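You operate a simulated robot arm through the tools that you are given. There is no shell and no other tool. Be economical: measure what you need, move in short steps, check, and stop when the job is done.

You run a simulated two-armed robot. Do the job below in one go: nothing can be reset, and whatever is moved stays where it is left.

TASK
Level the balance by its bubble, shut the blue pane and zero it.
Fine: turn both foot knobs till the bubble lies inside the ring; press tare on a steady, empty pan.
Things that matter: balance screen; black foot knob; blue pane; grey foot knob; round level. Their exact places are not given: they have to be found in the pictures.

The check looks at the end state, three seconds after you hand in, the way a careful person would. Anything else that was tipped, shoved, dropped, spilled or broken makes it a failure.

THE ROBOT
Two 7-joint arms with two-finger parallel grippers on one trunk, hanging from a carriage that runs on a gantry, over the field with the corners [-2.245, 0.658], [-2.245, -0.622], [0.055, -0.622], [0.055, 0.658] (x, y) and turns from -350 to 338 degrees about z. Base frame: it is fixed where the carriage stands at the start and does not move with it; the origin is on the floor, on the carriage's upright axis, x ahead of it, y to its left, z up. Lengths are in m, angles in degrees, forces in N, time in s.
The left shoulder is at the start at [0.04, 0.173, 1.497], the right one opposite. With the tool pointing down near the work surface each hand reaches from about 0.1 to 0.72 m from the robot's upright axis, wherever it stands, measured 20 degrees to its own side. Places, roughly: balance screen [0.6, -0.1, 1]; black foot knob [0.6, 0.1, 1]; blue pane [1, -0.2, 1.2]; grey foot knob [0.6, -0.3, 1]; round level [0.5, -0.1, 0.9]. Payload 3.43 kg a hand.
Tool frame (each hand has its own): the origin (TCP) lies between the finger pads and is the grasp point; the fingertips stand 0.03 m ahead of it; z points along the fingers, y is the line along which they close. The gripper opens to 0.094 m. The fingers are 0.028 m wide and 0.01 m thick; the gripper's body (0.05 by 0.096 m) begins 0.055 m behind the TCP.
Orientation is that of the tool frame in the base frame, as [roll, pitch, yaw] about the fixed x, y, z axes, in that order (R = Rz(yaw) Ry(pitch) Rx(roll)). With the fingers straight down and closing along the base's y, the tool's x points along the base's -x, its y along +y and its z along -z.

THE INTERFACE
- The arms move only by the tool send_rows. It takes "left_steps", "right_steps" or both (then of equal length, played together; a hand with none holds still); each is a list of rows, each a list of 7 numbers: the turn, a rotation vector about the tool's x, y, z in degrees, then the shift along the tool's x, y, z in m, then the finger opening in m, from 0 to 0.094. In form: [[rx, ry, rz, x, y, z, fingers], ...]. A call has 1 to 10 rows; each row shifts and turns the commanded pose from where the row before left it, along the tool's axes as they then stand. A row lasts 0.2 s, in which the tool goes at most 0.05 m and 8.6 degrees; a call with a longer step from one row to the next is refused whole, and so is a gripper value outside its range. A pose out of reach is approached as far as the arm can. The call stops where the force on the tool passes 40 N (or 10 N more than at its start, if that is more) or the arm is blocked; 0.2 s more then pass. The fingers move at their own pace (about 0.072 m/s each) and stop on an object; they squeeze with about 30 N. The grip force told is the motor's: it shows also when the fingers shut on nothing. Time passes only in rows, and 0.2 s behind the last, so rows that do not move let the fingers close. The reply holds the time, the measured pose of the TCP, the force on the tool along the base axes, the opening and the grip force, in the units named above and with some noise, with the torque about the TCP (base axes, N m) and any sound that the robot's microphone picked up, and new pictures: "show" is both (left out), scene, wrist or none (wrist: the cameras of the hands that moved).
- Cameras (640 x 400 px; columns grow to the right, rows downward): "scene" is now at [0.2252, -0.0236, 1.7737]; the picture's right is [-0.33, -0.95, 0.00], its down [-0.80, 0.28, -0.54] and it looks along [0.51, -0.17, -0.84] (base axes); focal length 253 px, centre (320, 200). "left" rides on the left gripper at [0.076, -0.014, -0.102] in its tool frame; the picture's right is [0.18, 0.98, 0.00], its down [-0.75, 0.14, -0.64] and it looks along [-0.63, 0.12, 0.77] (tool axes); focal length 243 px, centre (320, 200). "right" rides on the right gripper at [0.076, 0.014, -0.102] in its tool frame; the picture's right is [-0.18, 0.98, 0.00], its down [-0.75, -0.14, -0.64] and it looks along [-0.63, -0.12, 0.77] (tool axes); focal length 243 px, centre (320, 200).
- raise_lower(by): slides the trunk up (or, below 0, down) by that many m; the arms and the scene camera ride with it, the base frame stays. It gives what a move gives, with no picture.
- drive_base(legs): drives the robot by 1 to 6 legs, each [ahead, left, turn to the left] in m, m and degrees, along the robot's own axes; the way and the turn of a leg run together, so that a leg with both is an arc; at most 1.5 m and 180 degrees a leg. The arms and the cameras ride along, it lands a little off, and it stops where it bumps. It keeps to its track: a leg is cut to what the track allows. It gives what a move gives, and a new picture of the scene camera.
- head_to(pan, tilt): turns the head with the scene camera to pan (to the left, within 86 degrees either way) and tilt (down, from -29 to 69), counted from straight ahead of the robot. It gives what a move gives, and a new picture of the scene camera.
- measure_at(camera, pixels): there is no depth. For up to 12 entries [column, row, z] of the newest picture of that camera ("zoom" is the newest enlarged one), the place [x, y] in the base frame at which the ray of that pixel passes the height z, good to about 0.003 m. The clock stands still meanwhile.
- close_up(camera, box): a new picture of the part [left, top, right, bottom] of that camera's present view, enlarged. The clock stands still meanwhile.
- finish_job(): hands the job in; it is judged then, once.

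Go step by step. Measure first, check grasps and placings, and put right what went wrong. The budget is 80 turns and 260 pictures, counting those below and the enlarged ones. Unless the task says otherwise, let go and move clear before handing in, and close with one line.

The tools are called after ">>>" by a JSON object that holds its "name" and its "arguments". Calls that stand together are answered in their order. send_rows: Moves the arms, as the interface text tells. Its arguments: {"type":"object","properties":{"left_steps":{"type":"array","items":{"type":"array","items":{"type":"number"}}},"right_steps":{"type":"array","items":{"type":"array","items":{"type":"number"}}},"show":{"type":"string","enum":["both","scene","wrist","none"]}},"required":[]} The other tools are called the same way: raise_lower (by) slides the trunk up or down; drive_base (legs) drives the base; head_to (pan, tilt) turns the head that bears the scene camera; measure_at (camera, pixels) gives the place at which the rays of pixels pass given heights; close_up (camera, box) takes an enlarged picture of a part of a camera's view; finish_job () hands the job in.

At the start:

```text
t: 0.0
left_position: [0.4623, 0.0206, 1.0]
left_ee_rot: [179.9, 0.0, -180.0]
left_contact_force: [-0.6, -0.9, -0.1]
left_wrist_torque: [0.03, 0.01, -0.01]
left_grip_width: 0.0942
left_finger_force: 0.0
right_position: [0.4355, -0.3723, 1.3839]
right_ee_rot: [-180.0, -0.1, -180.0]
right_contact_force: [0.7, 0.0, -0.2]
right_wrist_torque: [0.02, 0.02, -0.01]
right_grip_width: 0.0938
right_finger_force: 0.1
trunk travel left (down, up): [-0.65, 0.131]
robot x, y, heading: [-0.0017, 0.0017, -0.1]
head pan, tilt: [-19.0, 57.6]
```

scene: 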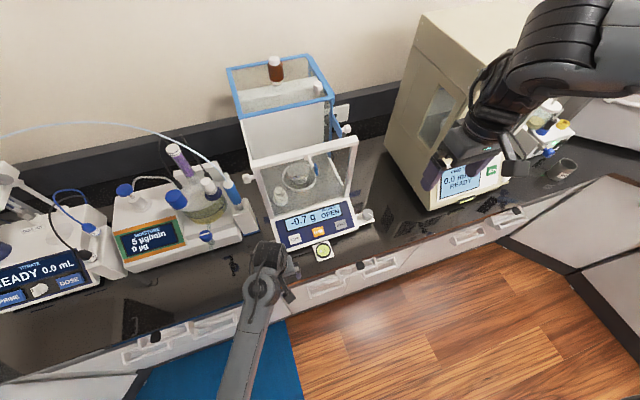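
right: 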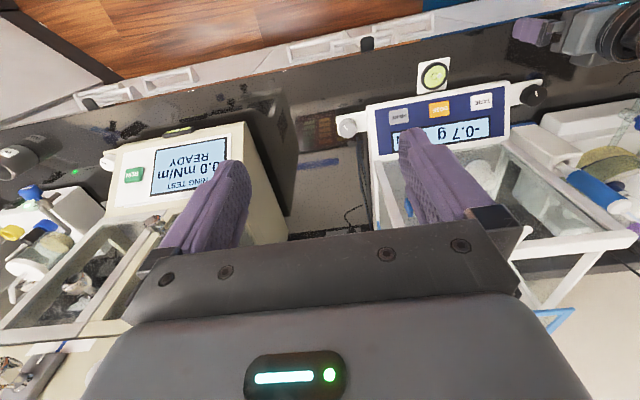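
left: 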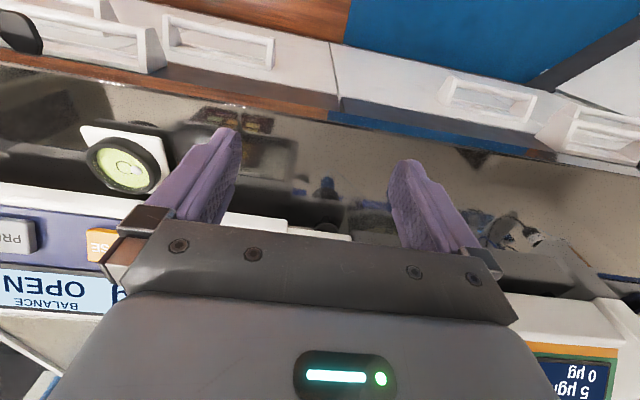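

The balance sits around scene pixel (310,200), its screen reads "-0.7 g OPEN", and the level is at (323,252). I'll zoom in for detail.

>>> {"name": "close_up", "arguments": {"camera": "scene", "box": [220, 40, 400, 270]}}

>>> {"name": "close_up", "arguments": {"camera": "scene", "box": [240, 190, 390, 270]}}

>>> {"name": "close_up", "arguments": {"camera": "right", "box": [320, 50, 560, 200]}}

```text
1.74 times, centred on (310, 155) of scene
```

zoom: 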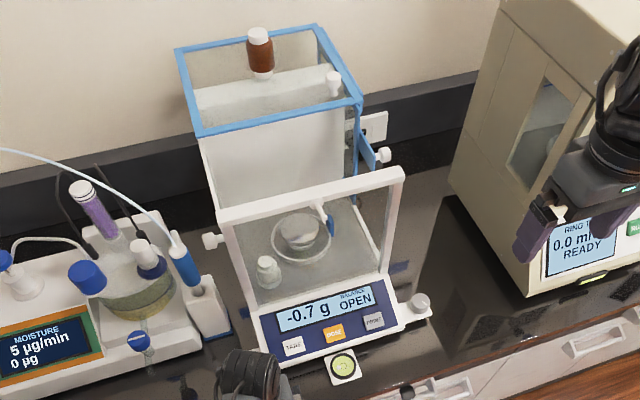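

```text
4.27 times, centred on (315, 230) of scene
```

zoom: 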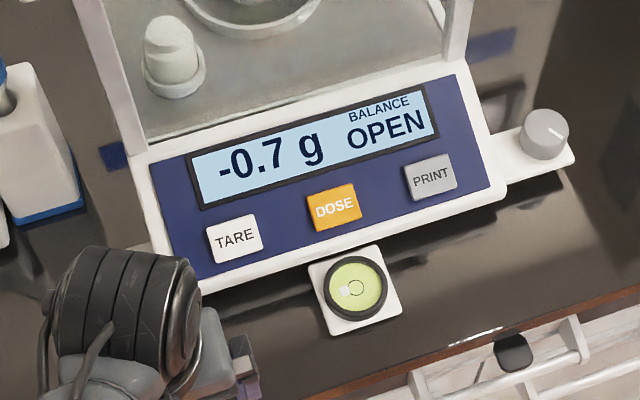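

```text
2.67 times, centred on (440, 125) of right
```

zoom: 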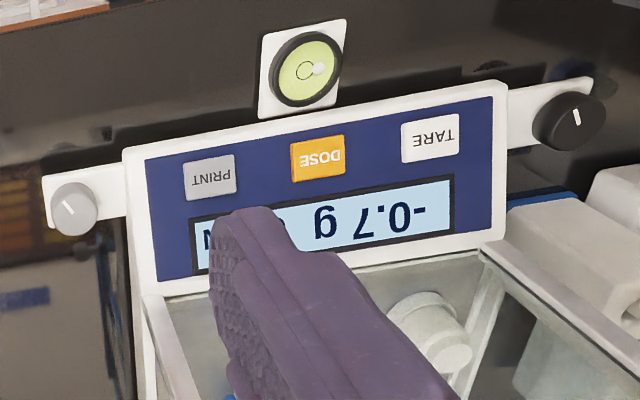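

The grey knob is on the balance's right and the black one on its left. The bubble sits off-centre toward the black-knob side. I'll raise the left hand clear to see the pane and the left knob.

>>> {"name": "send_rows", "arguments": {"left_steps": [[0, 0, 0, 0, 0, -0.05, 0.094], [0, 0, 0, 0, 0, -0.05, 0.094], [0, 0, 0, 0, 0, -0.05, 0.094], [0, 0, 0, 0, 0, -0.05, 0.094], [0, 0, 0, 0, 0, -0.05, 0.094], [0, 0, 0, 0, 0, -0.05, 0.094]]}}

>>> {"name": "head_to", "arguments": {"pan": -12, "tilt": 45}}

```text
t: 1.4
left_position: [0.5024, -0.0102, 1.1506]
left_ee_rot: [-179.9, 0.0, -179.9]
left_contact_force: [-0.5, -0.1, -0.4]
left_wrist_torque: [0.01, 0.0, -0.01]
left_grip_width: 0.094
left_finger_force: 0.1
left hand out of reach, approached as far as the arm can: row 3, 4, 5, 6
right_position: [0.4359, -0.3738, 1.3847]
right_ee_rot: [-180.0, 0.1, -180.0]
right_contact_force: [0.0, 0.4, 0.1]
right_wrist_torque: [0.0, -0.03, -0.03]
right_grip_width: 0.0942
right_finger_force: 0.0
trunk travel left (down, up): [-0.65, 0.131]
robot x, y, heading: [-0.0025, 0.0022, 0.0]
head pan, tilt: [-19.0, 57.6]
```

scene: 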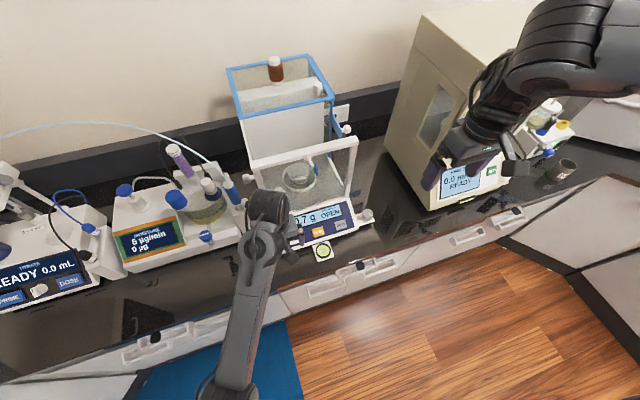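
left: 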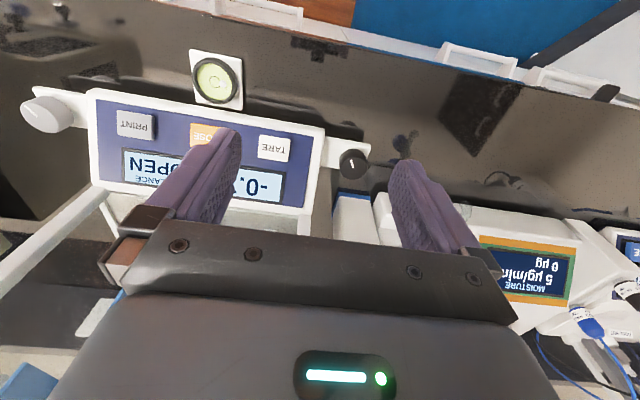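

```text
t: 2.1
left_position: [0.5016, -0.0102, 1.1492]
left_ee_rot: [180.0, 0.0, 179.9]
left_contact_force: [-0.1, 0.1, 0.4]
left_wrist_torque: [-0.02, 0.0, -0.02]
left_grip_width: 0.0941
left_finger_force: 0.1
right_position: [0.4359, -0.373, 1.3835]
right_ee_rot: [180.0, 0.1, 180.0]
right_contact_force: [0.6, -0.4, 0.1]
right_wrist_torque: [0.01, -0.02, -0.03]
right_grip_width: 0.094
right_finger_force: 0.0
trunk travel left (down, up): [-0.65, 0.131]
robot x, y, heading: [0.0007, 0.0009, 0.1]
head pan, tilt: [-12.0, 45.0]
```

scene: 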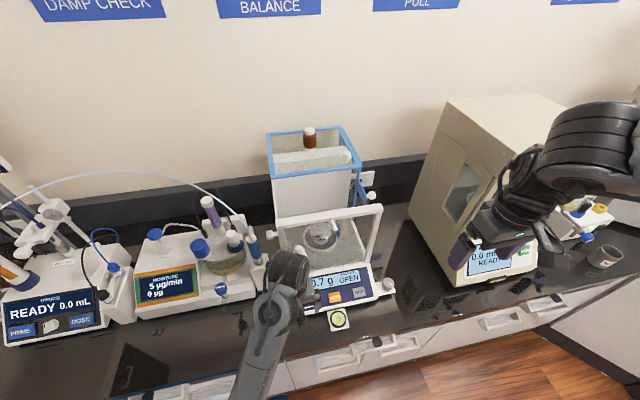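

The left hand stopped at its reach limit at z 1.15. I'll zoom on the balance's upper box to see how the blue pane is built.

>>> {"name": "close_up", "arguments": {"camera": "scene", "box": [250, 110, 410, 210]}}

>>> {"name": "close_up", "arguments": {"camera": "scene", "box": [260, 190, 420, 340]}}

```text
4.00 times, centred on (330, 160) of scene
```

zoom: 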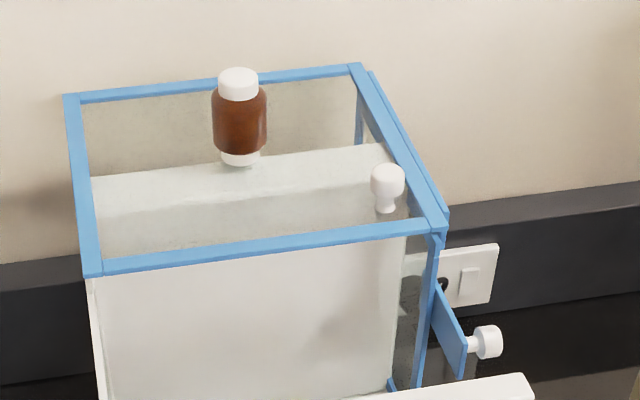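

```text
2.67 times, centred on (340, 265) of scene
```

zoom: 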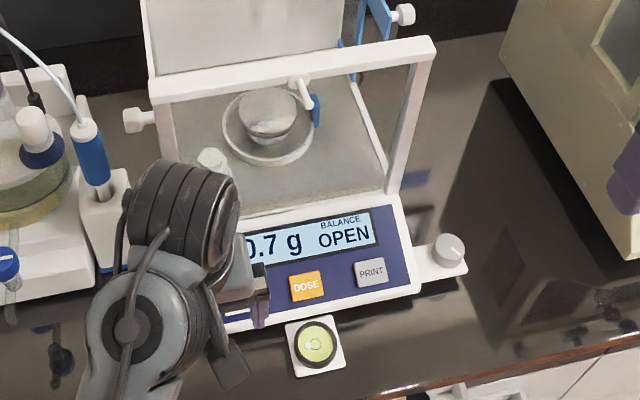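

There's a horizontal blue-framed pane on top and a vertical blue pane on the right with a white knob. A brown bottle stands near the back. I'll use the right wrist camera for a lower side view to work out heights.

>>> {"name": "send_rows", "arguments": {"right_steps": [[0, 0, -8, 0, 0, 0, 0.094], [0, 0, -8, 0, 0, 0, 0.094], [0, 0, -8, 0, 0, 0, 0.094], [0, -8, 0, 0, 0, 0, 0.094], [0, -8, 0, 0, 0, 0, 0.094], [0, -8, 0, 0, 0, 0, 0.094], [0, -8, 0, 0, 0, 0, 0.094]], "show": "wrist"}}

```text
t: 3.8
left_position: [0.502, -0.0094, 1.1482]
left_ee_rot: [180.0, 0.1, -180.0]
left_contact_force: [-0.2, 0.0, -0.1]
left_wrist_torque: [0.0, 0.02, -0.03]
left_grip_width: 0.0939
left_finger_force: 0.0
right_position: [0.4358, -0.3727, 1.3848]
right_ee_rot: [-180.0, 32.1, -156.0]
right_contact_force: [0.1, -0.2, 0.0]
right_wrist_torque: [0.0, -0.01, -0.03]
right_grip_width: 0.0943
right_finger_force: 0.1
trunk travel left (down, up): [-0.65, 0.131]
robot x, y, heading: [-0.0005, -0.0025, -0.1]
head pan, tilt: [-12.0, 45.0]
```

right: 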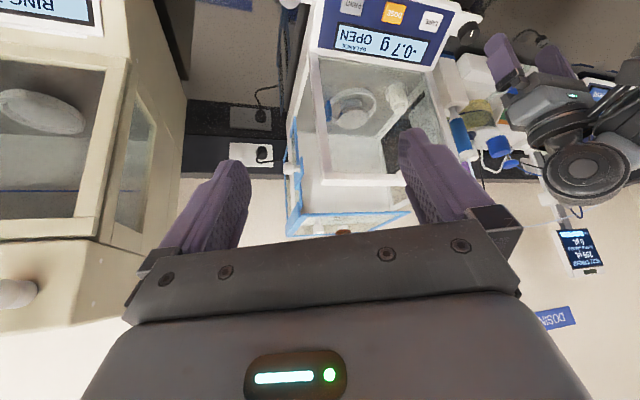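

The balance appears upside-down around (350,120) in the right view. Zooming in there.

>>> {"name": "close_up", "arguments": {"camera": "right", "box": [260, 60, 460, 240]}}

>>> {"name": "close_up", "arguments": {"camera": "right", "box": [270, 150, 430, 240]}}

```text
2.22 times, centred on (360, 150) of right
```

zoom: 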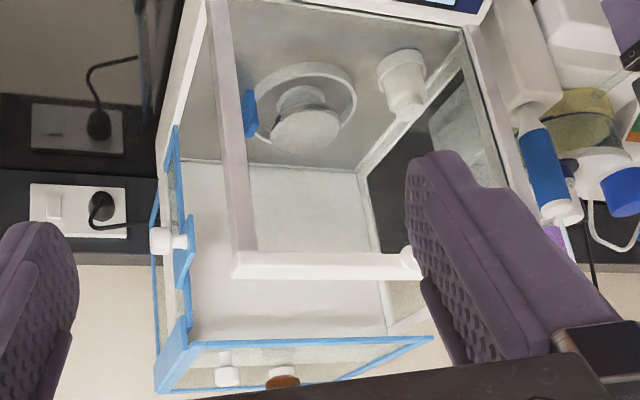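

```text
4.00 times, centred on (350, 195) of right
```

zoom: 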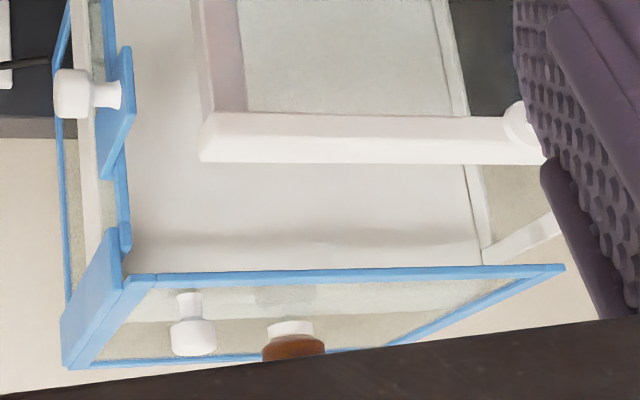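

The top and right panes look like one blue-edged L that's slid back. I'll triangulate the corners from both cameras.

>>> {"name": "measure_at", "arguments": {"camera": "scene", "pixels": [[273.75, 178.75, 1.15], [273.75, 178.75, 1.3], [357.5, 167.5, 1.15], [357.5, 167.5, 1.3], [267.5, 133.75, 1.15], [267.5, 133.75, 1.3], [310, 150.75, 1.15], [310, 150.75, 1.3], [346, 162.5, 1.15], [346, 162.5, 1.3], [372.5, 195, 1.05], [372.5, 195, 1.25]]}}

>>> {"name": "measure_at", "arguments": {"camera": "right", "pixels": [[305, 214.5, 1.15], [305, 214.5, 1.3], [410.75, 211.75, 1.15], [410.75, 211.75, 1.3], [342.5, 226, 1.15], [342.5, 226, 1.3], [288.75, 168.75, 1.05], [288.75, 168.75, 1.25], [318, 215, 1.15], [318, 215, 1.3]]}}

```text
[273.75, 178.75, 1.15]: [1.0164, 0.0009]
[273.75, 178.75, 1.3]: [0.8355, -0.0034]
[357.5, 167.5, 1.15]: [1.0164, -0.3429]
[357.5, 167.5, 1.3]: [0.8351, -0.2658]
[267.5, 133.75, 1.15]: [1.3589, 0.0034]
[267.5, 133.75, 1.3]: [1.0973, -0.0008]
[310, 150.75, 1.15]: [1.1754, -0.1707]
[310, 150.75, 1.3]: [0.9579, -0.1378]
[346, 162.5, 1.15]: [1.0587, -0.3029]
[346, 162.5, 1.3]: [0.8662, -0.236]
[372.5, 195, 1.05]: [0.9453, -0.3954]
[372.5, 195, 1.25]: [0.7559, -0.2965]
```

```text
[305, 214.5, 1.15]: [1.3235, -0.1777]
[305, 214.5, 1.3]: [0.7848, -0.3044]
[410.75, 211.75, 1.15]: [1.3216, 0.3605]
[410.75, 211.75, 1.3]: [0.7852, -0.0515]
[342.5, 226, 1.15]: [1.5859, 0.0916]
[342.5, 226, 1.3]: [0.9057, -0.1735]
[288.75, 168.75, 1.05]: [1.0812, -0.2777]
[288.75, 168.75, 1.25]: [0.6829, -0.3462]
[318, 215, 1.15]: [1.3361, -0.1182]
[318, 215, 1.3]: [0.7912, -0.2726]
```

The pane's top is at z≈1.28, with its front edge at x≈0.86 and y from 0 to −0.28. The side knob is at about (0.82,−0.33,1.18), and the bottle appears to stand on the top pane at about (0.98,−0.14). Next I'll triangulate the front frame, the feet and the level.

>>> {"name": "measure_at", "arguments": {"camera": "scene", "pixels": [[279, 225, 1.0], [279, 225, 1.2], [381, 208, 1.0], [381, 208, 1.2], [388, 284, 0.92], [388, 284, 0.97], [338, 319, 0.9], [338, 319, 0.93], [357, 293, 0.92], [357, 293, 0.97]]}}

>>> {"name": "measure_at", "arguments": {"camera": "right", "pixels": [[320, 181, 1.0], [320, 181, 1.2], [394, 11, 0.92], [394, 11, 0.97], [432, 20, 0.92], [432, 20, 0.97], [470, 30, 0.92], [470, 30, 0.97]]}}

>>> {"name": "close_up", "arguments": {"camera": "right", "box": [290, 0, 490, 125]}}

>>> {"name": "close_up", "arguments": {"camera": "scene", "box": [265, 125, 395, 235]}}

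```text
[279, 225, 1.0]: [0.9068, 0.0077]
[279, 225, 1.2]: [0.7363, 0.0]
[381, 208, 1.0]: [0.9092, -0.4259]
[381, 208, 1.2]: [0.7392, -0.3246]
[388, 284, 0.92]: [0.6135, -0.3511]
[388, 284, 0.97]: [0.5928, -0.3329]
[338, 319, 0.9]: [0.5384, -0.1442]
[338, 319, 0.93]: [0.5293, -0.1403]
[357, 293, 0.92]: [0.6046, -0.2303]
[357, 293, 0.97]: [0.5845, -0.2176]
```

```text
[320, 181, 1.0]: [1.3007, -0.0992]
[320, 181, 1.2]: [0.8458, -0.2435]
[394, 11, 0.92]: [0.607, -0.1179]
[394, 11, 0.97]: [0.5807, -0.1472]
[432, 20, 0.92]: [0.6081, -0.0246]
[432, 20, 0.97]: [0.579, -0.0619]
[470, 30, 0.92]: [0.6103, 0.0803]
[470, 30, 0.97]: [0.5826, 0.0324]
```

```text
3.20 times, centred on (390, 62) of right
```

zoom: 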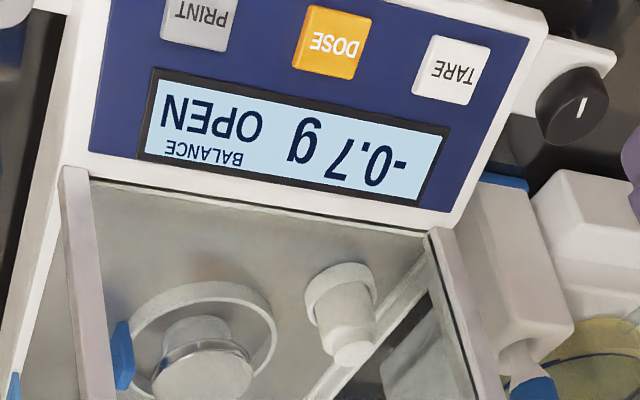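

```text
3.64 times, centred on (330, 180) of scene
```

zoom: 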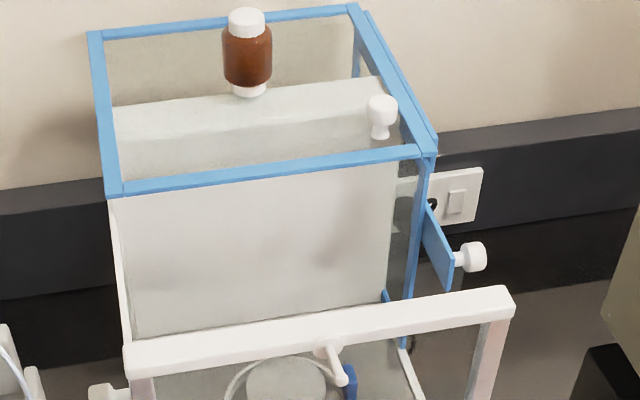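

The front frame is at x≈0.675, z≈1.28, so the pane (one L-shaped slider) has to travel about 0.18 m toward me. The knobs have vertical axes. I'll level first, so I'm bringing the right hand back to point down and measuring the knobs from the left view.

>>> {"name": "send_rows", "arguments": {"right_steps": [[0, 8, 0, 0, 0, 0, 0.094], [0, 8, 0, 0, 0, 0, 0.094], [0, 8, 0, 0, 0, 0, 0.094], [0, 8, 0, 0, 0, 0, 0.094], [0, 0, 8, 0, 0, 0, 0.094], [0, 0, 8, 0, 0, 0, 0.094], [0, 0, 8, 0, 0, 0, 0.094]], "show": "wrist"}}

>>> {"name": "measure_at", "arguments": {"camera": "left", "pixels": [[353, 163, 0.92], [353, 163, 0.97], [48, 114, 0.92], [48, 114, 0.97], [216, 80, 0.9], [216, 80, 0.93]]}}

>>> {"name": "close_up", "arguments": {"camera": "left", "box": [0, 40, 400, 200]}}

```text
t: 5.3
left_position: [0.5017, -0.0099, 1.1495]
left_ee_rot: [179.9, 0.1, -180.0]
left_contact_force: [-0.5, 0.3, 0.4]
left_wrist_torque: [-0.01, -0.01, 0.0]
left_grip_width: 0.0937
left_finger_force: 0.0
right_position: [0.4365, -0.373, 1.3843]
right_ee_rot: [179.9, 0.0, 179.8]
right_contact_force: [0.5, 0.8, 0.3]
right_wrist_torque: [0.0, -0.02, 0.02]
right_grip_width: 0.094
right_finger_force: 0.1
trunk travel left (down, up): [-0.65, 0.131]
robot x, y, heading: [-0.0031, 0.0001, 0.2]
head pan, tilt: [-12.0, 45.0]
```

right: 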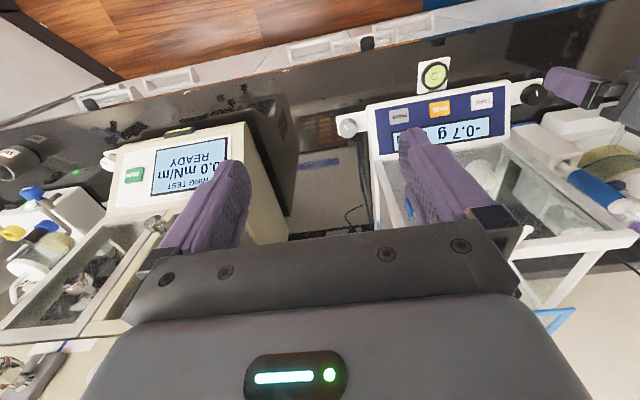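

```text
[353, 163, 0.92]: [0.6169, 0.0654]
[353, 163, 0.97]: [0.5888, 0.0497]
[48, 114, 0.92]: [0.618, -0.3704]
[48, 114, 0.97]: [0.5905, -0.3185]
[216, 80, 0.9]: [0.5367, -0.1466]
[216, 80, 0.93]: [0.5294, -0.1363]
```

```text
1.60 times, centred on (200, 120) of left
```

zoom: 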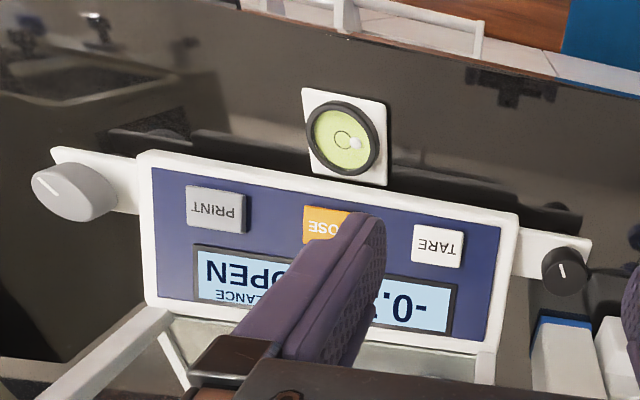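

Both views agree: grey knob ≈(0.601,−0.340,0.95), black knob ≈(0.598,0.055,0.95). I'm moving both hands to hover above them and checking the neighbours.

>>> {"name": "send_rows", "arguments": {"left_steps": [[0, 0, 0, -0.032, 0.022, 0, 0.094], [0, 0, 0, -0.032, 0.022, 0, 0.094], [0, 0, 0, -0.032, 0.021, 0, 0.094], [0, 0, 0, 0, 0, 0, 0.094], [0, 0, 0, 0, 0, 0, 0.094]], "right_steps": [[0, 0, 0, -0.033, 0.007, 0.03, 0.094], [0, 0, 0, -0.033, 0.007, 0.03, 0.094], [0, 0, 0, -0.033, 0.007, 0.03, 0.094], [0, 0, 0, -0.033, 0.006, 0.03, 0.094], [0, 0, 0, -0.033, 0.006, 0.03, 0.094]]}}

```text
t: 6.5
left_position: [0.5977, 0.0546, 1.1522]
left_ee_rot: [179.9, 0.0, 180.0]
left_contact_force: [0.1, -0.3, -0.2]
left_wrist_torque: [0.01, -0.01, 0.02]
left_grip_width: 0.0938
left_finger_force: 0.1
right_position: [0.5914, -0.3436, 1.2364]
right_ee_rot: [179.9, 0.2, 179.9]
right_contact_force: [-0.9, -0.1, -0.4]
right_wrist_torque: [0.0, 0.0, 0.0]
right_grip_width: 0.094
right_finger_force: 0.2
right hand out of reach, approached as far as the arm can: row 5
trunk travel left (down, up): [-0.65, 0.131]
robot x, y, heading: [0.0009, 0.0012, 0.2]
head pan, tilt: [-12.0, 45.0]
```

scene: 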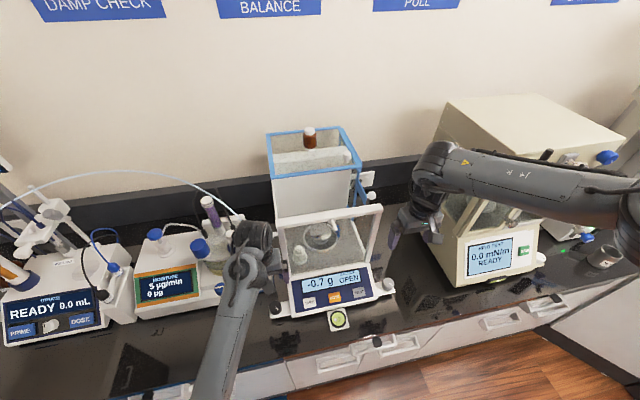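
right: 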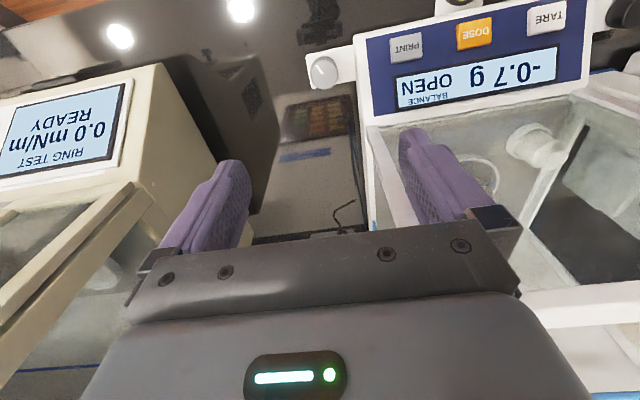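
left: 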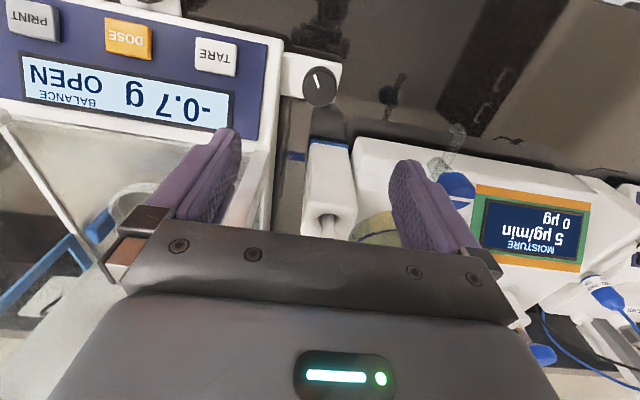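

Both hovers look clear, and the knobs show at left (320,85) and right (323,70). I'll measure them precisely.

>>> {"name": "measure_at", "arguments": {"camera": "left", "pixels": [[320, 86, 0.93], [320, 86, 0.96], [325, 145, 0.93], [310, 60, 0.93]]}}

>>> {"name": "measure_at", "arguments": {"camera": "right", "pixels": [[323, 71, 0.93], [323, 71, 0.96]]}}

>>> {"name": "close_up", "arguments": {"camera": "left", "box": [250, 30, 410, 180]}}

>>> {"name": "close_up", "arguments": {"camera": "right", "box": [220, 10, 420, 130]}}

>>> {"name": "close_up", "arguments": {"camera": "scene", "box": [255, 250, 415, 350]}}

```text
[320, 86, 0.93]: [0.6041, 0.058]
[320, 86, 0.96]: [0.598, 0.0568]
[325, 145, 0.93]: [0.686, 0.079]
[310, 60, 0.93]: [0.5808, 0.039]
```

```text
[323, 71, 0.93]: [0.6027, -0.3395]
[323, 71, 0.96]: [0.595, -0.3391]
```

```text
2.67 times, centred on (330, 105) of left
```

zoom: 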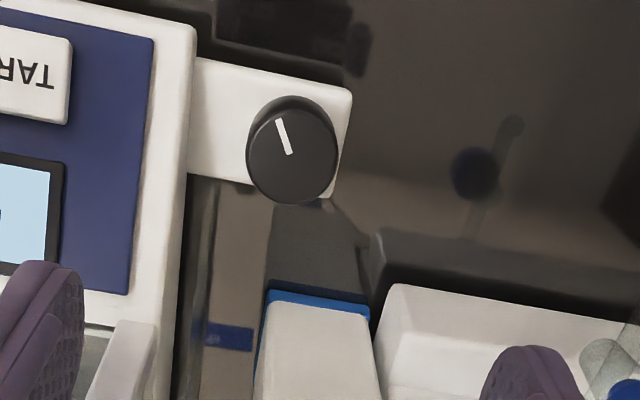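

```text
3.20 times, centred on (320, 70) of right
```

zoom: 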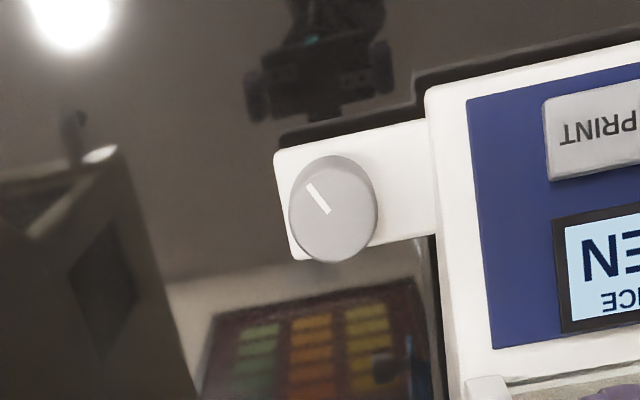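

```text
4.00 times, centred on (335, 300) of scene
```

zoom: 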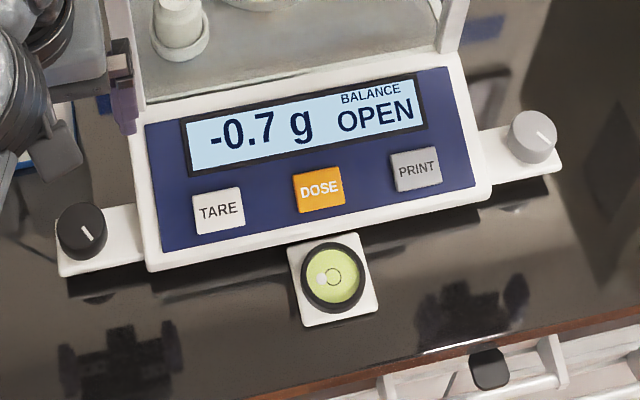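

The bubble is offset toward +y, the black-knob side. To keep clear of the panel edge I'll yaw both hands 85° so the fingers close along x with the cameras outboard, which also lets them see the level.

>>> {"name": "send_rows", "arguments": {"left_steps": [[0, 0, 8.5, 0, 0, 0, 0.07], [0, 0, 8.5, 0, 0, 0, 0.06], [0, 0, 8.5, 0, 0, 0, 0.06], [0, 0, 8.5, 0, 0, 0, 0.06], [0, 0, 8.5, 0, 0, 0, 0.06], [0, 0, 8.5, 0, 0, 0, 0.06], [0, 0, 8.5, 0, 0, 0, 0.06], [0, 0, 8.5, 0, 0, 0, 0.06], [0, 0, 8.5, 0, 0, 0, 0.06], [0, 0, 8.5, 0, 0, 0, 0.06]], "right_steps": [[0, 0, -8.5, 0, 0, 0, 0.07], [0, 0, -8.5, 0, 0, 0, 0.06], [0, 0, -8.5, 0, 0, 0, 0.06], [0, 0, -8.5, 0, 0, 0, 0.06], [0, 0, -8.5, 0, 0, 0, 0.06], [0, 0, -8.5, 0, 0, 0, 0.06], [0, 0, -8.5, 0, 0, 0, 0.06], [0, 0, -8.5, 0, 0, 0, 0.06], [0, 0, -8.5, 0, 0, 0, 0.06], [0, 0, -8.5, 0, 0, 0, 0.06]]}}

```text
t: 7.0
left_position: [0.5999, 0.0559, 1.1521]
left_ee_rot: [-179.9, 0.4, 174.5]
left_contact_force: [4.6, -5.1, -12.6]
left_wrist_torque: [0.57, -0.57, 0.43]
left_grip_width: 0.06
left_finger_force: 0.1
right_position: [0.5918, -0.3426, 1.2351]
right_ee_rot: [180.0, 0.1, -173.2]
right_contact_force: [-0.2, 0.3, 0.0]
right_wrist_torque: [0.01, 0.02, -0.01]
right_grip_width: 0.0599
right_finger_force: 0.1
trunk travel left (down, up): [-0.65, 0.131]
robot x, y, heading: [-0.0032, -0.0015, -0.0]
head pan, tilt: [-12.0, 45.0]
stopped in row 2 (left hand): the force on the tool passed its limit at 90 N (the readings are from after the stop); the commanded pose is now the measured one
```

scene: 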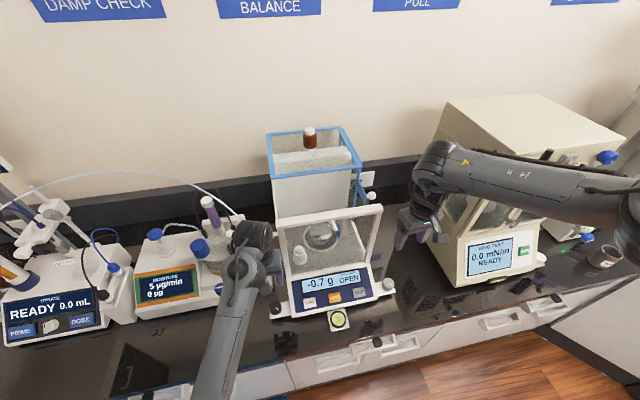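
right: 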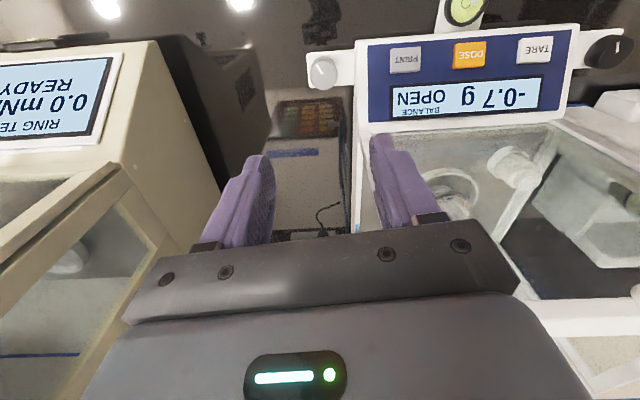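
left: 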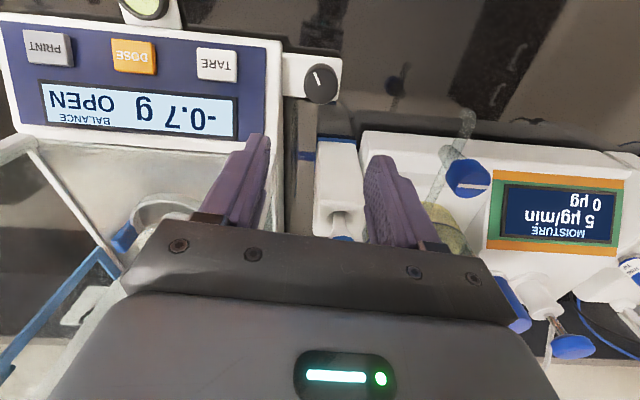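

The left hand was stopped by a 90 N contact, probably its wrist housing against the shield's front frame. I'll look closer before going on.

>>> {"name": "close_up", "arguments": {"camera": "scene", "box": [190, 180, 310, 300]}}

>>> {"name": "close_up", "arguments": {"camera": "scene", "box": [255, 110, 415, 350]}}

>>> {"name": "close_up", "arguments": {"camera": "left", "box": [0, 130, 320, 330]}}

```text
3.33 times, centred on (250, 240) of scene
```

zoom: 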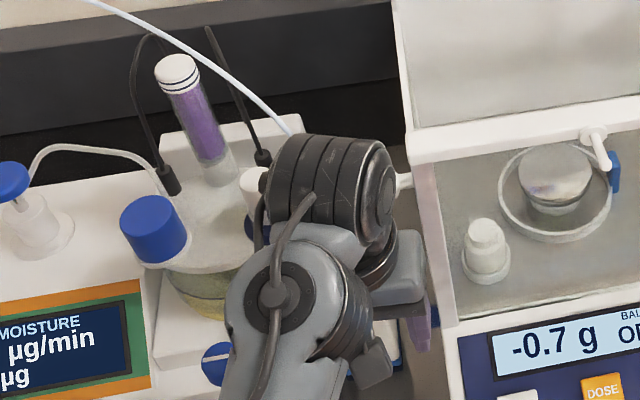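

```text
1.67 times, centred on (335, 230) of scene
```

zoom: 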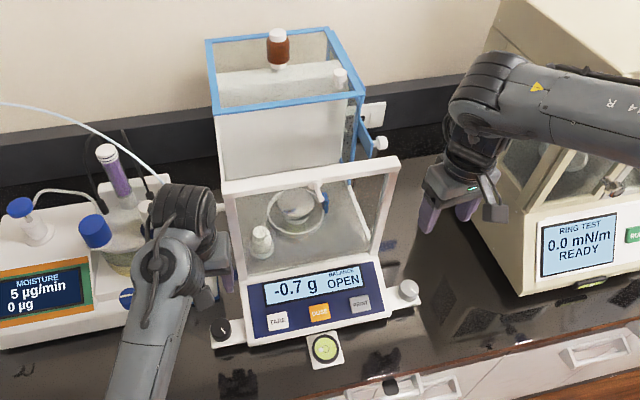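

```text
2.00 times, centred on (160, 230) of left
```

zoom: 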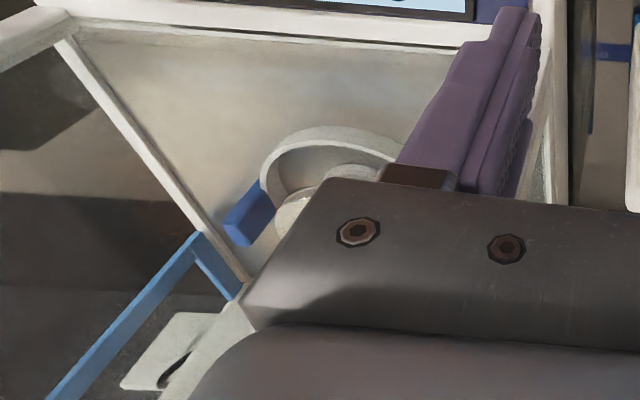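

The left wrist bulk is touching the shield's left front corner. I'll back the left hand straight out toward the robot.

>>> {"name": "send_rows", "arguments": {"left_steps": [[0, 0, 0, 0.02, 0.002, 0, 0.06], [0, 0, 0, 0.03, 0.002, 0, 0.06], [0, 0, 0, 0.04, 0, 0, 0.06], [0, 0, 0, 0.04, 0, 0, 0.06], [0, 0, 0, 0.04, 0, 0, 0.06]], "show": "both"}}

>>> {"name": "close_up", "arguments": {"camera": "scene", "box": [205, 160, 325, 330]}}

```text
t: 7.3
left_position: [0.5941, 0.0553, 1.1524]
left_ee_rot: [-179.7, 0.9, 174.6]
left_contact_force: [3.1, -11.5, -11.1]
left_wrist_torque: [1.5, -0.88, 1.11]
left_grip_width: 0.0602
left_finger_force: 0.1
right_position: [0.592, -0.3433, 1.2363]
right_ee_rot: [179.9, 0.1, -173.2]
right_contact_force: [0.4, -0.7, 0.1]
right_wrist_torque: [0.0, -0.02, 0.01]
right_grip_width: 0.06
right_finger_force: 0.1
trunk travel left (down, up): [-0.65, 0.131]
robot x, y, heading: [-0.0029, -0.0007, 0.0]
head pan, tilt: [-12.0, 45.0]
stopped in row 1 (left hand): the force on the tool passed its limit at 67 N (the readings are from after the stop); the commanded pose is now the measured one
```

scene: 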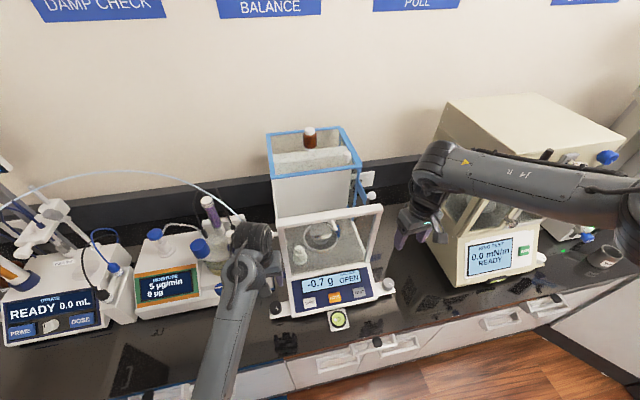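
left: 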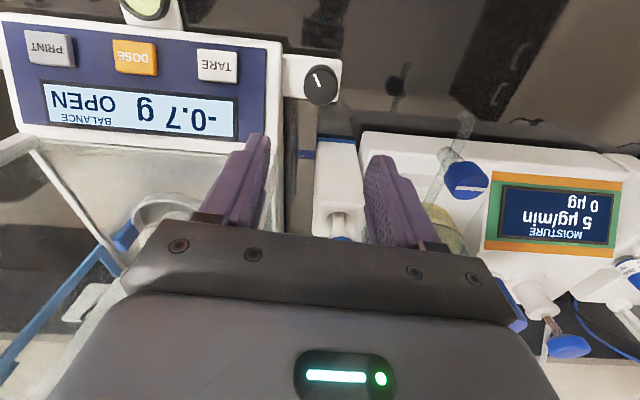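

```text
2.35 times, centred on (265, 245) of scene
```

zoom: 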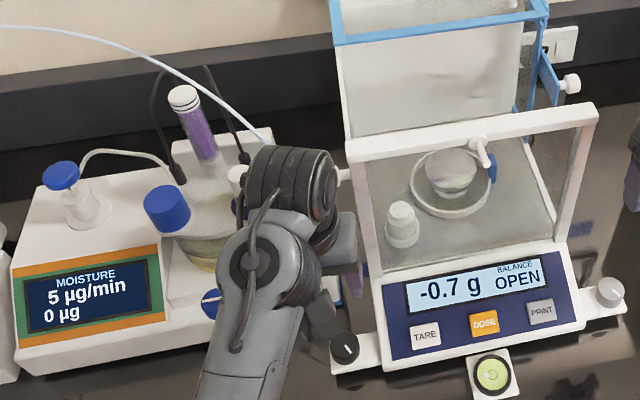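

Moving −x is blocked too, so something is hemming the left hand in. I'll bring the right hand back and turn its camera toward the left hand to see the contact.

>>> {"name": "send_rows", "arguments": {"right_steps": [[0, 0, 0, 0.045, 0, 0, 0.06], [0, 0, 0, 0.045, 0, 0, 0.06], [0, 0, 0, 0.045, 0, 0, 0.06], [0, 0, -8.5, 0.02, 0, 0, 0.06], [0, 0, -8.5, 0, 0, 0, 0.06], [0, 0, -8.5, 0, 0, 0, 0.06], [0, 0, -8.5, 0, 0, 0, 0.06], [0, -8.5, 0, 0, 0, 0, 0.06], [0, -8.5, 0, 0, 0, 0, 0.06], [0, -8.5, 0, 0, 0, 0, 0.06]], "show": "wrist"}}

```text
t: 9.5
left_position: [0.5951, 0.0561, 1.1507]
left_ee_rot: [-179.7, 0.7, 174.6]
left_contact_force: [0.7, -21.3, -25.7]
left_wrist_torque: [2.41, -2.12, 1.78]
left_grip_width: 0.06
left_finger_force: 0.0
right_position: [0.4376, -0.3619, 1.2363]
right_ee_rot: [-180.0, 25.7, -139.2]
right_contact_force: [0.4, 0.1, 0.2]
right_wrist_torque: [0.02, -0.01, 0.0]
right_grip_width: 0.06
right_finger_force: 0.1
trunk travel left (down, up): [-0.65, 0.131]
robot x, y, heading: [-0.0008, -0.0017, 0.1]
head pan, tilt: [-12.0, 45.0]
```

right: 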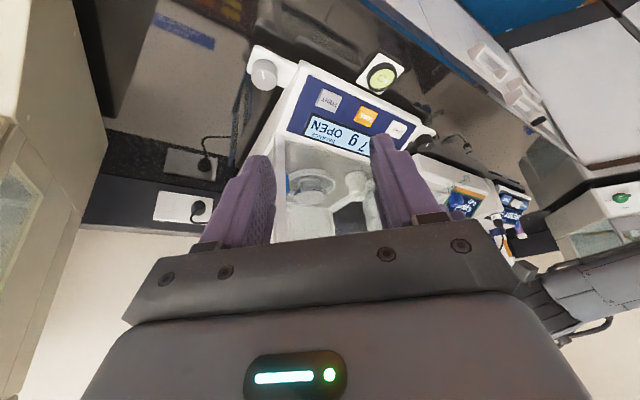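

The right view's own gripper hides the left hand. I'll turn it further left and pitch further up.

>>> {"name": "send_rows", "arguments": {"right_steps": [[-5, 0, -6, 0, 0, 0, 0.094], [-5, 0, -6, 0, 0, 0, 0.094], [-5, 0, -6, 0, 0, 0, 0.094], [-5, 0, -6, 0, 0, 0, 0.094], [0, -8.5, 0, 0, 0, 0, 0.094], [0, -8.5, 0, 0, 0, 0, 0.094], [0, -8.5, 0, 0, 0, 0, 0.094]], "show": "wrist"}}

```text
t: 11.1
left_position: [0.5969, 0.0565, 1.1515]
left_ee_rot: [-179.7, 0.8, 174.6]
left_contact_force: [1.2, -19.9, -25.6]
left_wrist_torque: [2.46, -2.26, 1.85]
left_grip_width: 0.0599
left_finger_force: 0.0
right_position: [0.4379, -0.3607, 1.2362]
right_ee_rot: [168.1, 52.5, -118.3]
right_contact_force: [0.5, -0.4, 0.3]
right_wrist_torque: [-0.02, -0.01, -0.01]
right_grip_width: 0.094
right_finger_force: 0.1
trunk travel left (down, up): [-0.65, 0.131]
robot x, y, heading: [0.0009, -0.0004, -0.0]
head pan, tilt: [-12.0, 45.0]
```

right: 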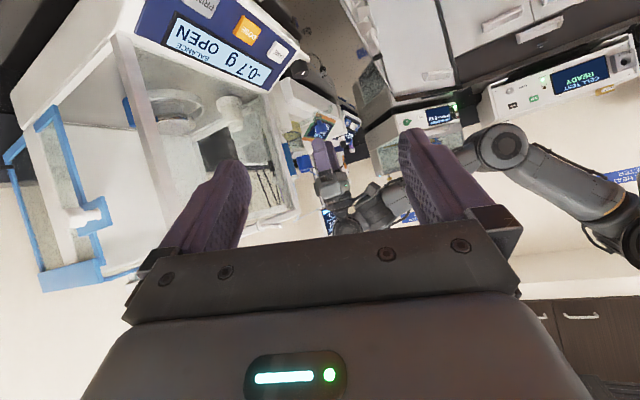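

Now the left hand shows at (350,190), just beyond the shield's left side. I'll zoom in on it.

>>> {"name": "close_up", "arguments": {"camera": "right", "box": [225, 110, 425, 240]}}

>>> {"name": "close_up", "arguments": {"camera": "right", "box": [0, 40, 320, 300]}}

```text
3.08 times, centred on (325, 175) of right
```

zoom: 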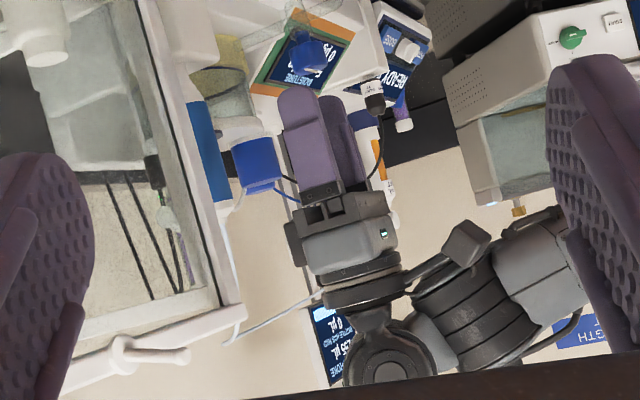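

```text
1.54 times, centred on (160, 170) of right
```

zoom: 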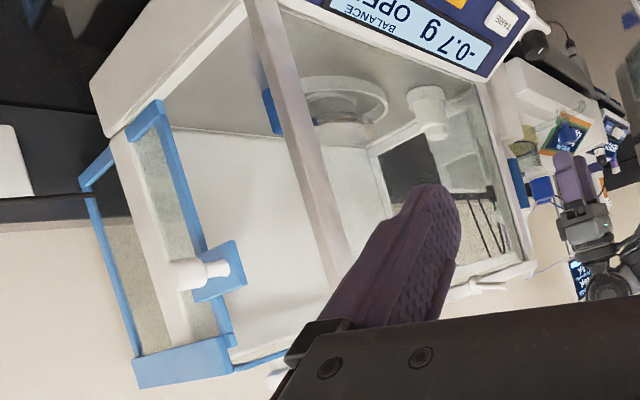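

The contact isn't visible here, so I'll retrace the entry exactly: undo the yaw, then go back along the diagonal that was clear on the way in.

>>> {"name": "send_rows", "arguments": {"left_steps": [[0, 0, -3, 0, 0, 0, 0.06], [0, 0, -2.5, 0, 0, 0, 0.06], [0, 0, 0, 0.005, -0.003, 0, 0.06]], "show": "wrist"}}

```text
t: 11.9
left_position: [0.591, 0.0534, 1.1511]
left_ee_rot: [-179.7, 0.7, -179.9]
left_contact_force: [0.1, -0.4, 0.2]
left_wrist_torque: [0.03, 0.01, 0.02]
left_grip_width: 0.06
left_finger_force: 0.1
right_position: [0.4369, -0.3618, 1.2358]
right_ee_rot: [168.0, 52.5, -118.5]
right_contact_force: [0.0, 0.5, 0.9]
right_wrist_torque: [0.03, -0.02, 0.01]
right_grip_width: 0.094
right_finger_force: 0.0
trunk travel left (down, up): [-0.65, 0.131]
robot x, y, heading: [0.0021, 0.0009, -0.2]
head pan, tilt: [-12.0, 45.0]
```

left: 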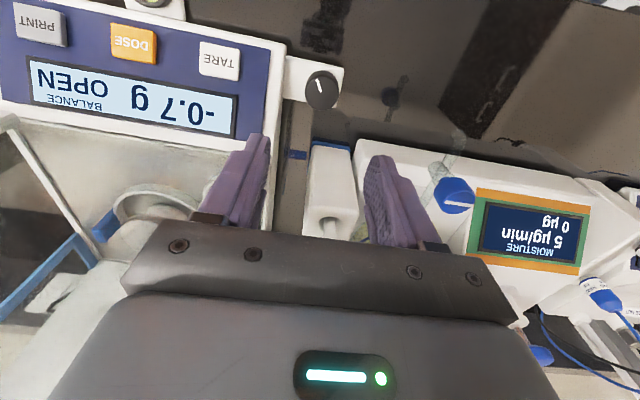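

Contact released, forces ≈0. Now backing out along the entry diagonal and inspecting the scene.

>>> {"name": "send_rows", "arguments": {"left_steps": [[0, 0, 0, 0.03, -0.02, 0, 0.06], [0, 0, 0, 0.03, -0.02, 0, 0.06], [0, 0, 0, 0.04, -0.02, 0, 0.06], [0, 0, 0, 0.04, 0, 0, 0.06]], "show": "both"}}

>>> {"name": "close_up", "arguments": {"camera": "scene", "box": [180, 160, 320, 330]}}

```text
t: 12.9
left_position: [0.4598, -0.0065, 1.1308]
left_ee_rot: [179.9, 1.3, -179.7]
left_contact_force: [-0.3, 0.3, 0.2]
left_wrist_torque: [0.0, 0.01, 0.0]
left_grip_width: 0.0601
left_finger_force: 0.1
left hand out of reach, approached as far as the arm can: row 3, 4
right_position: [0.4377, -0.3607, 1.2363]
right_ee_rot: [168.0, 52.5, -118.3]
right_contact_force: [-1.0, 0.5, 0.1]
right_wrist_torque: [-0.01, 0.01, 0.02]
right_grip_width: 0.0941
right_finger_force: 0.0
trunk travel left (down, up): [-0.65, 0.131]
robot x, y, heading: [-0.0, -0.0003, 0.2]
head pan, tilt: [-12.0, 45.0]
```

scene: 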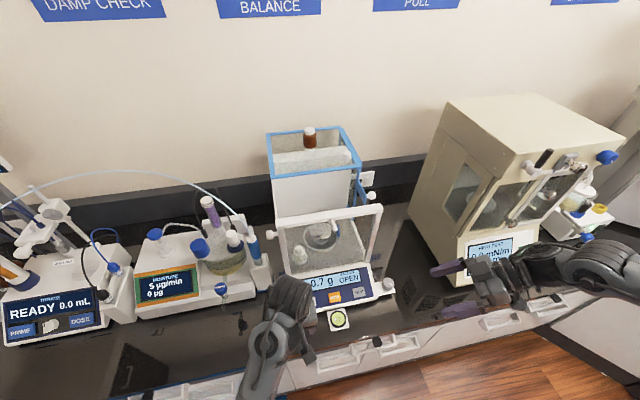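
left: 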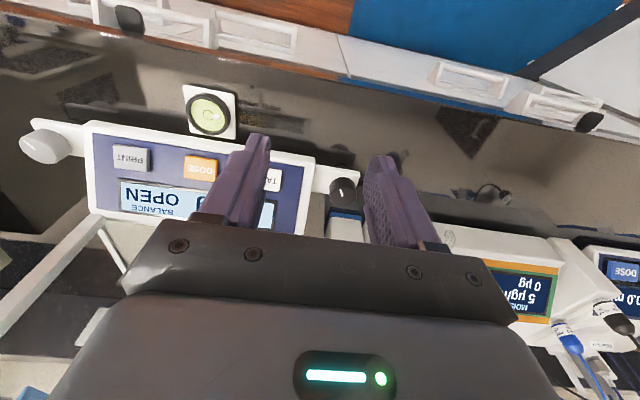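

```text
2.35 times, centred on (250, 245) of scene
```

zoom: 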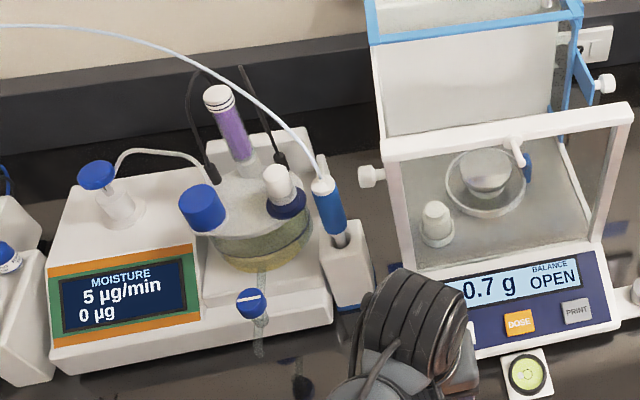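

Everything looks undisturbed: the pen still stands in its holder with the hose. That pen and hose must be what the left hand touched. I'll measure the pen and the shield's left knob to plan clearance.

>>> {"name": "measure_at", "arguments": {"camera": "scene", "pixels": [[251, 237, 1.05], [251, 237, 1.15], [251, 237, 1.25], [259, 262, 1.0], [259, 262, 1.05], [268, 289, 0.9], [253, 292, 0.9], [270, 234, 1.1], [270, 234, 1.25]]}}

>>> {"name": "measure_at", "arguments": {"camera": "left", "pixels": [[345, 240, 1.0], [345, 215, 0.95], [345, 185, 0.95], [330, 215, 1.0], [362, 215, 1.0]]}}

>>> {"name": "close_up", "arguments": {"camera": "left", "box": [280, 150, 440, 260]}}

```text
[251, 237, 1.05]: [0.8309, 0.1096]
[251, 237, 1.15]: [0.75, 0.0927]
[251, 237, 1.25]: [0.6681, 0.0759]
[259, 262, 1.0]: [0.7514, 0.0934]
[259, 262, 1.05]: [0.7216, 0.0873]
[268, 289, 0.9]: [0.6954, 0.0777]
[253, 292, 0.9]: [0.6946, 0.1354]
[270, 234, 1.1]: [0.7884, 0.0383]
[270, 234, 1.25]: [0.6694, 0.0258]
```

```text
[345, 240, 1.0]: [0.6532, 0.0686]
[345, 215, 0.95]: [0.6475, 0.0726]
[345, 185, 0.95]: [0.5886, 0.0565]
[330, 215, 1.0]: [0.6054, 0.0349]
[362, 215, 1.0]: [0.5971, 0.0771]
```

```text
3.64 times, centred on (360, 205) of left
```

zoom: 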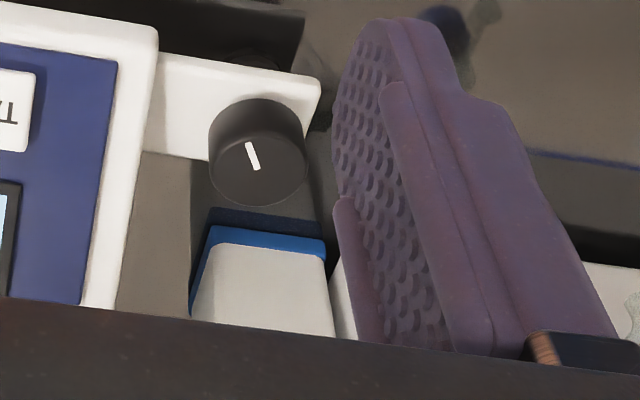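

The contact torque puts the collision 0.083 m behind the TCP, exactly at the wrist camera, so it was the hand's camera touching its own forearm and nothing on the bench. I'll raise the trunk so the forearm slopes down, and straighten the right hand.

>>> {"name": "raise_lower", "arguments": {"by": 0.12}}

>>> {"name": "send_rows", "arguments": {"left_steps": [[0, 0, 0, 0, 0, 0.03, 0.06], [0, 0, 0, 0, 0, 0.03, 0.06], [0, 0, 0, 0, 0, 0.03, 0.06], [0, 0, 0, 0, 0, 0.03, 0.06], [0, 0, 0, 0, 0, 0.03, 0.06], [0, 0, 0, 0, 0, 0, 0.06], [0, 0, 0, 0, 0, 0, 0.06], [0, 0, 0, 0, 0, 0, 0.06], [0, 0, 0, 0, 0, 0, 0.06], [0, 0, 0, 0, 0, 0, 0.06]], "right_steps": [[0, 8.5, 0, 0, 0, 0, 0.06], [0, 8.5, 0, 0, 0, 0, 0.06], [0, 8.5, 0, 0, 0, 0, 0.06], [5, 0, 6, 0, 0, 0, 0.06], [5, 0, 6, 0, 0, 0, 0.06], [5, 0, 6, 0, 0, 0, 0.06], [5, 0, 6, 0, 0, 0, 0.06], [0, 8.5, 0, 0, 0, 0, 0.06], [0, 8.5, 0, 0, 0, 0, 0.06], [0, 8.5, 0, 0, 0, 0, 0.06]], "show": "scene"}}

```text
t: 14.4
left_position: [0.458, -0.0056, 1.2473]
left_ee_rot: [179.7, 0.9, -179.8]
left_contact_force: [-0.3, -0.7, -0.4]
left_wrist_torque: [-0.01, 0.04, -0.02]
left_grip_width: 0.06
left_finger_force: 0.1
right_position: [0.4371, -0.361, 1.3555]
right_ee_rot: [168.0, 52.5, -118.4]
right_contact_force: [0.2, -0.9, -0.1]
right_wrist_torque: [-0.02, 0.03, 0.0]
right_grip_width: 0.0937
right_finger_force: 0.0
trunk travel left (down, up): [-0.77, 0.011]
robot x, y, heading: [0.0019, 0.0011, 0.0]
head pan, tilt: [-12.0, 45.0]
```

```text
t: 16.6
left_position: [0.4608, -0.0113, 1.0975]
left_ee_rot: [-179.7, 0.8, -179.9]
left_contact_force: [-0.5, -0.3, -0.1]
left_wrist_torque: [-0.01, -0.03, 0.02]
left_grip_width: 0.0599
left_finger_force: 0.0
right_position: [0.4388, -0.362, 1.3567]
right_ee_rot: [-180.0, 0.0, -139.3]
right_contact_force: [-0.4, -1.3, 0.3]
right_wrist_torque: [-0.01, -0.03, -0.01]
right_grip_width: 0.0601
right_finger_force: 0.1
trunk travel left (down, up): [-0.77, 0.011]
robot x, y, heading: [0.0008, -0.0005, -0.1]
head pan, tilt: [-12.0, 45.0]
```

scene: 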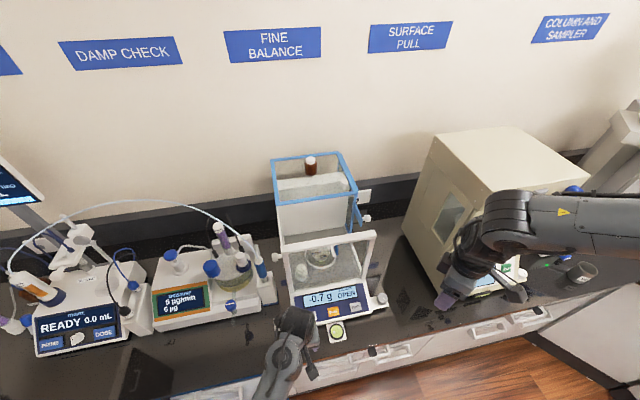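

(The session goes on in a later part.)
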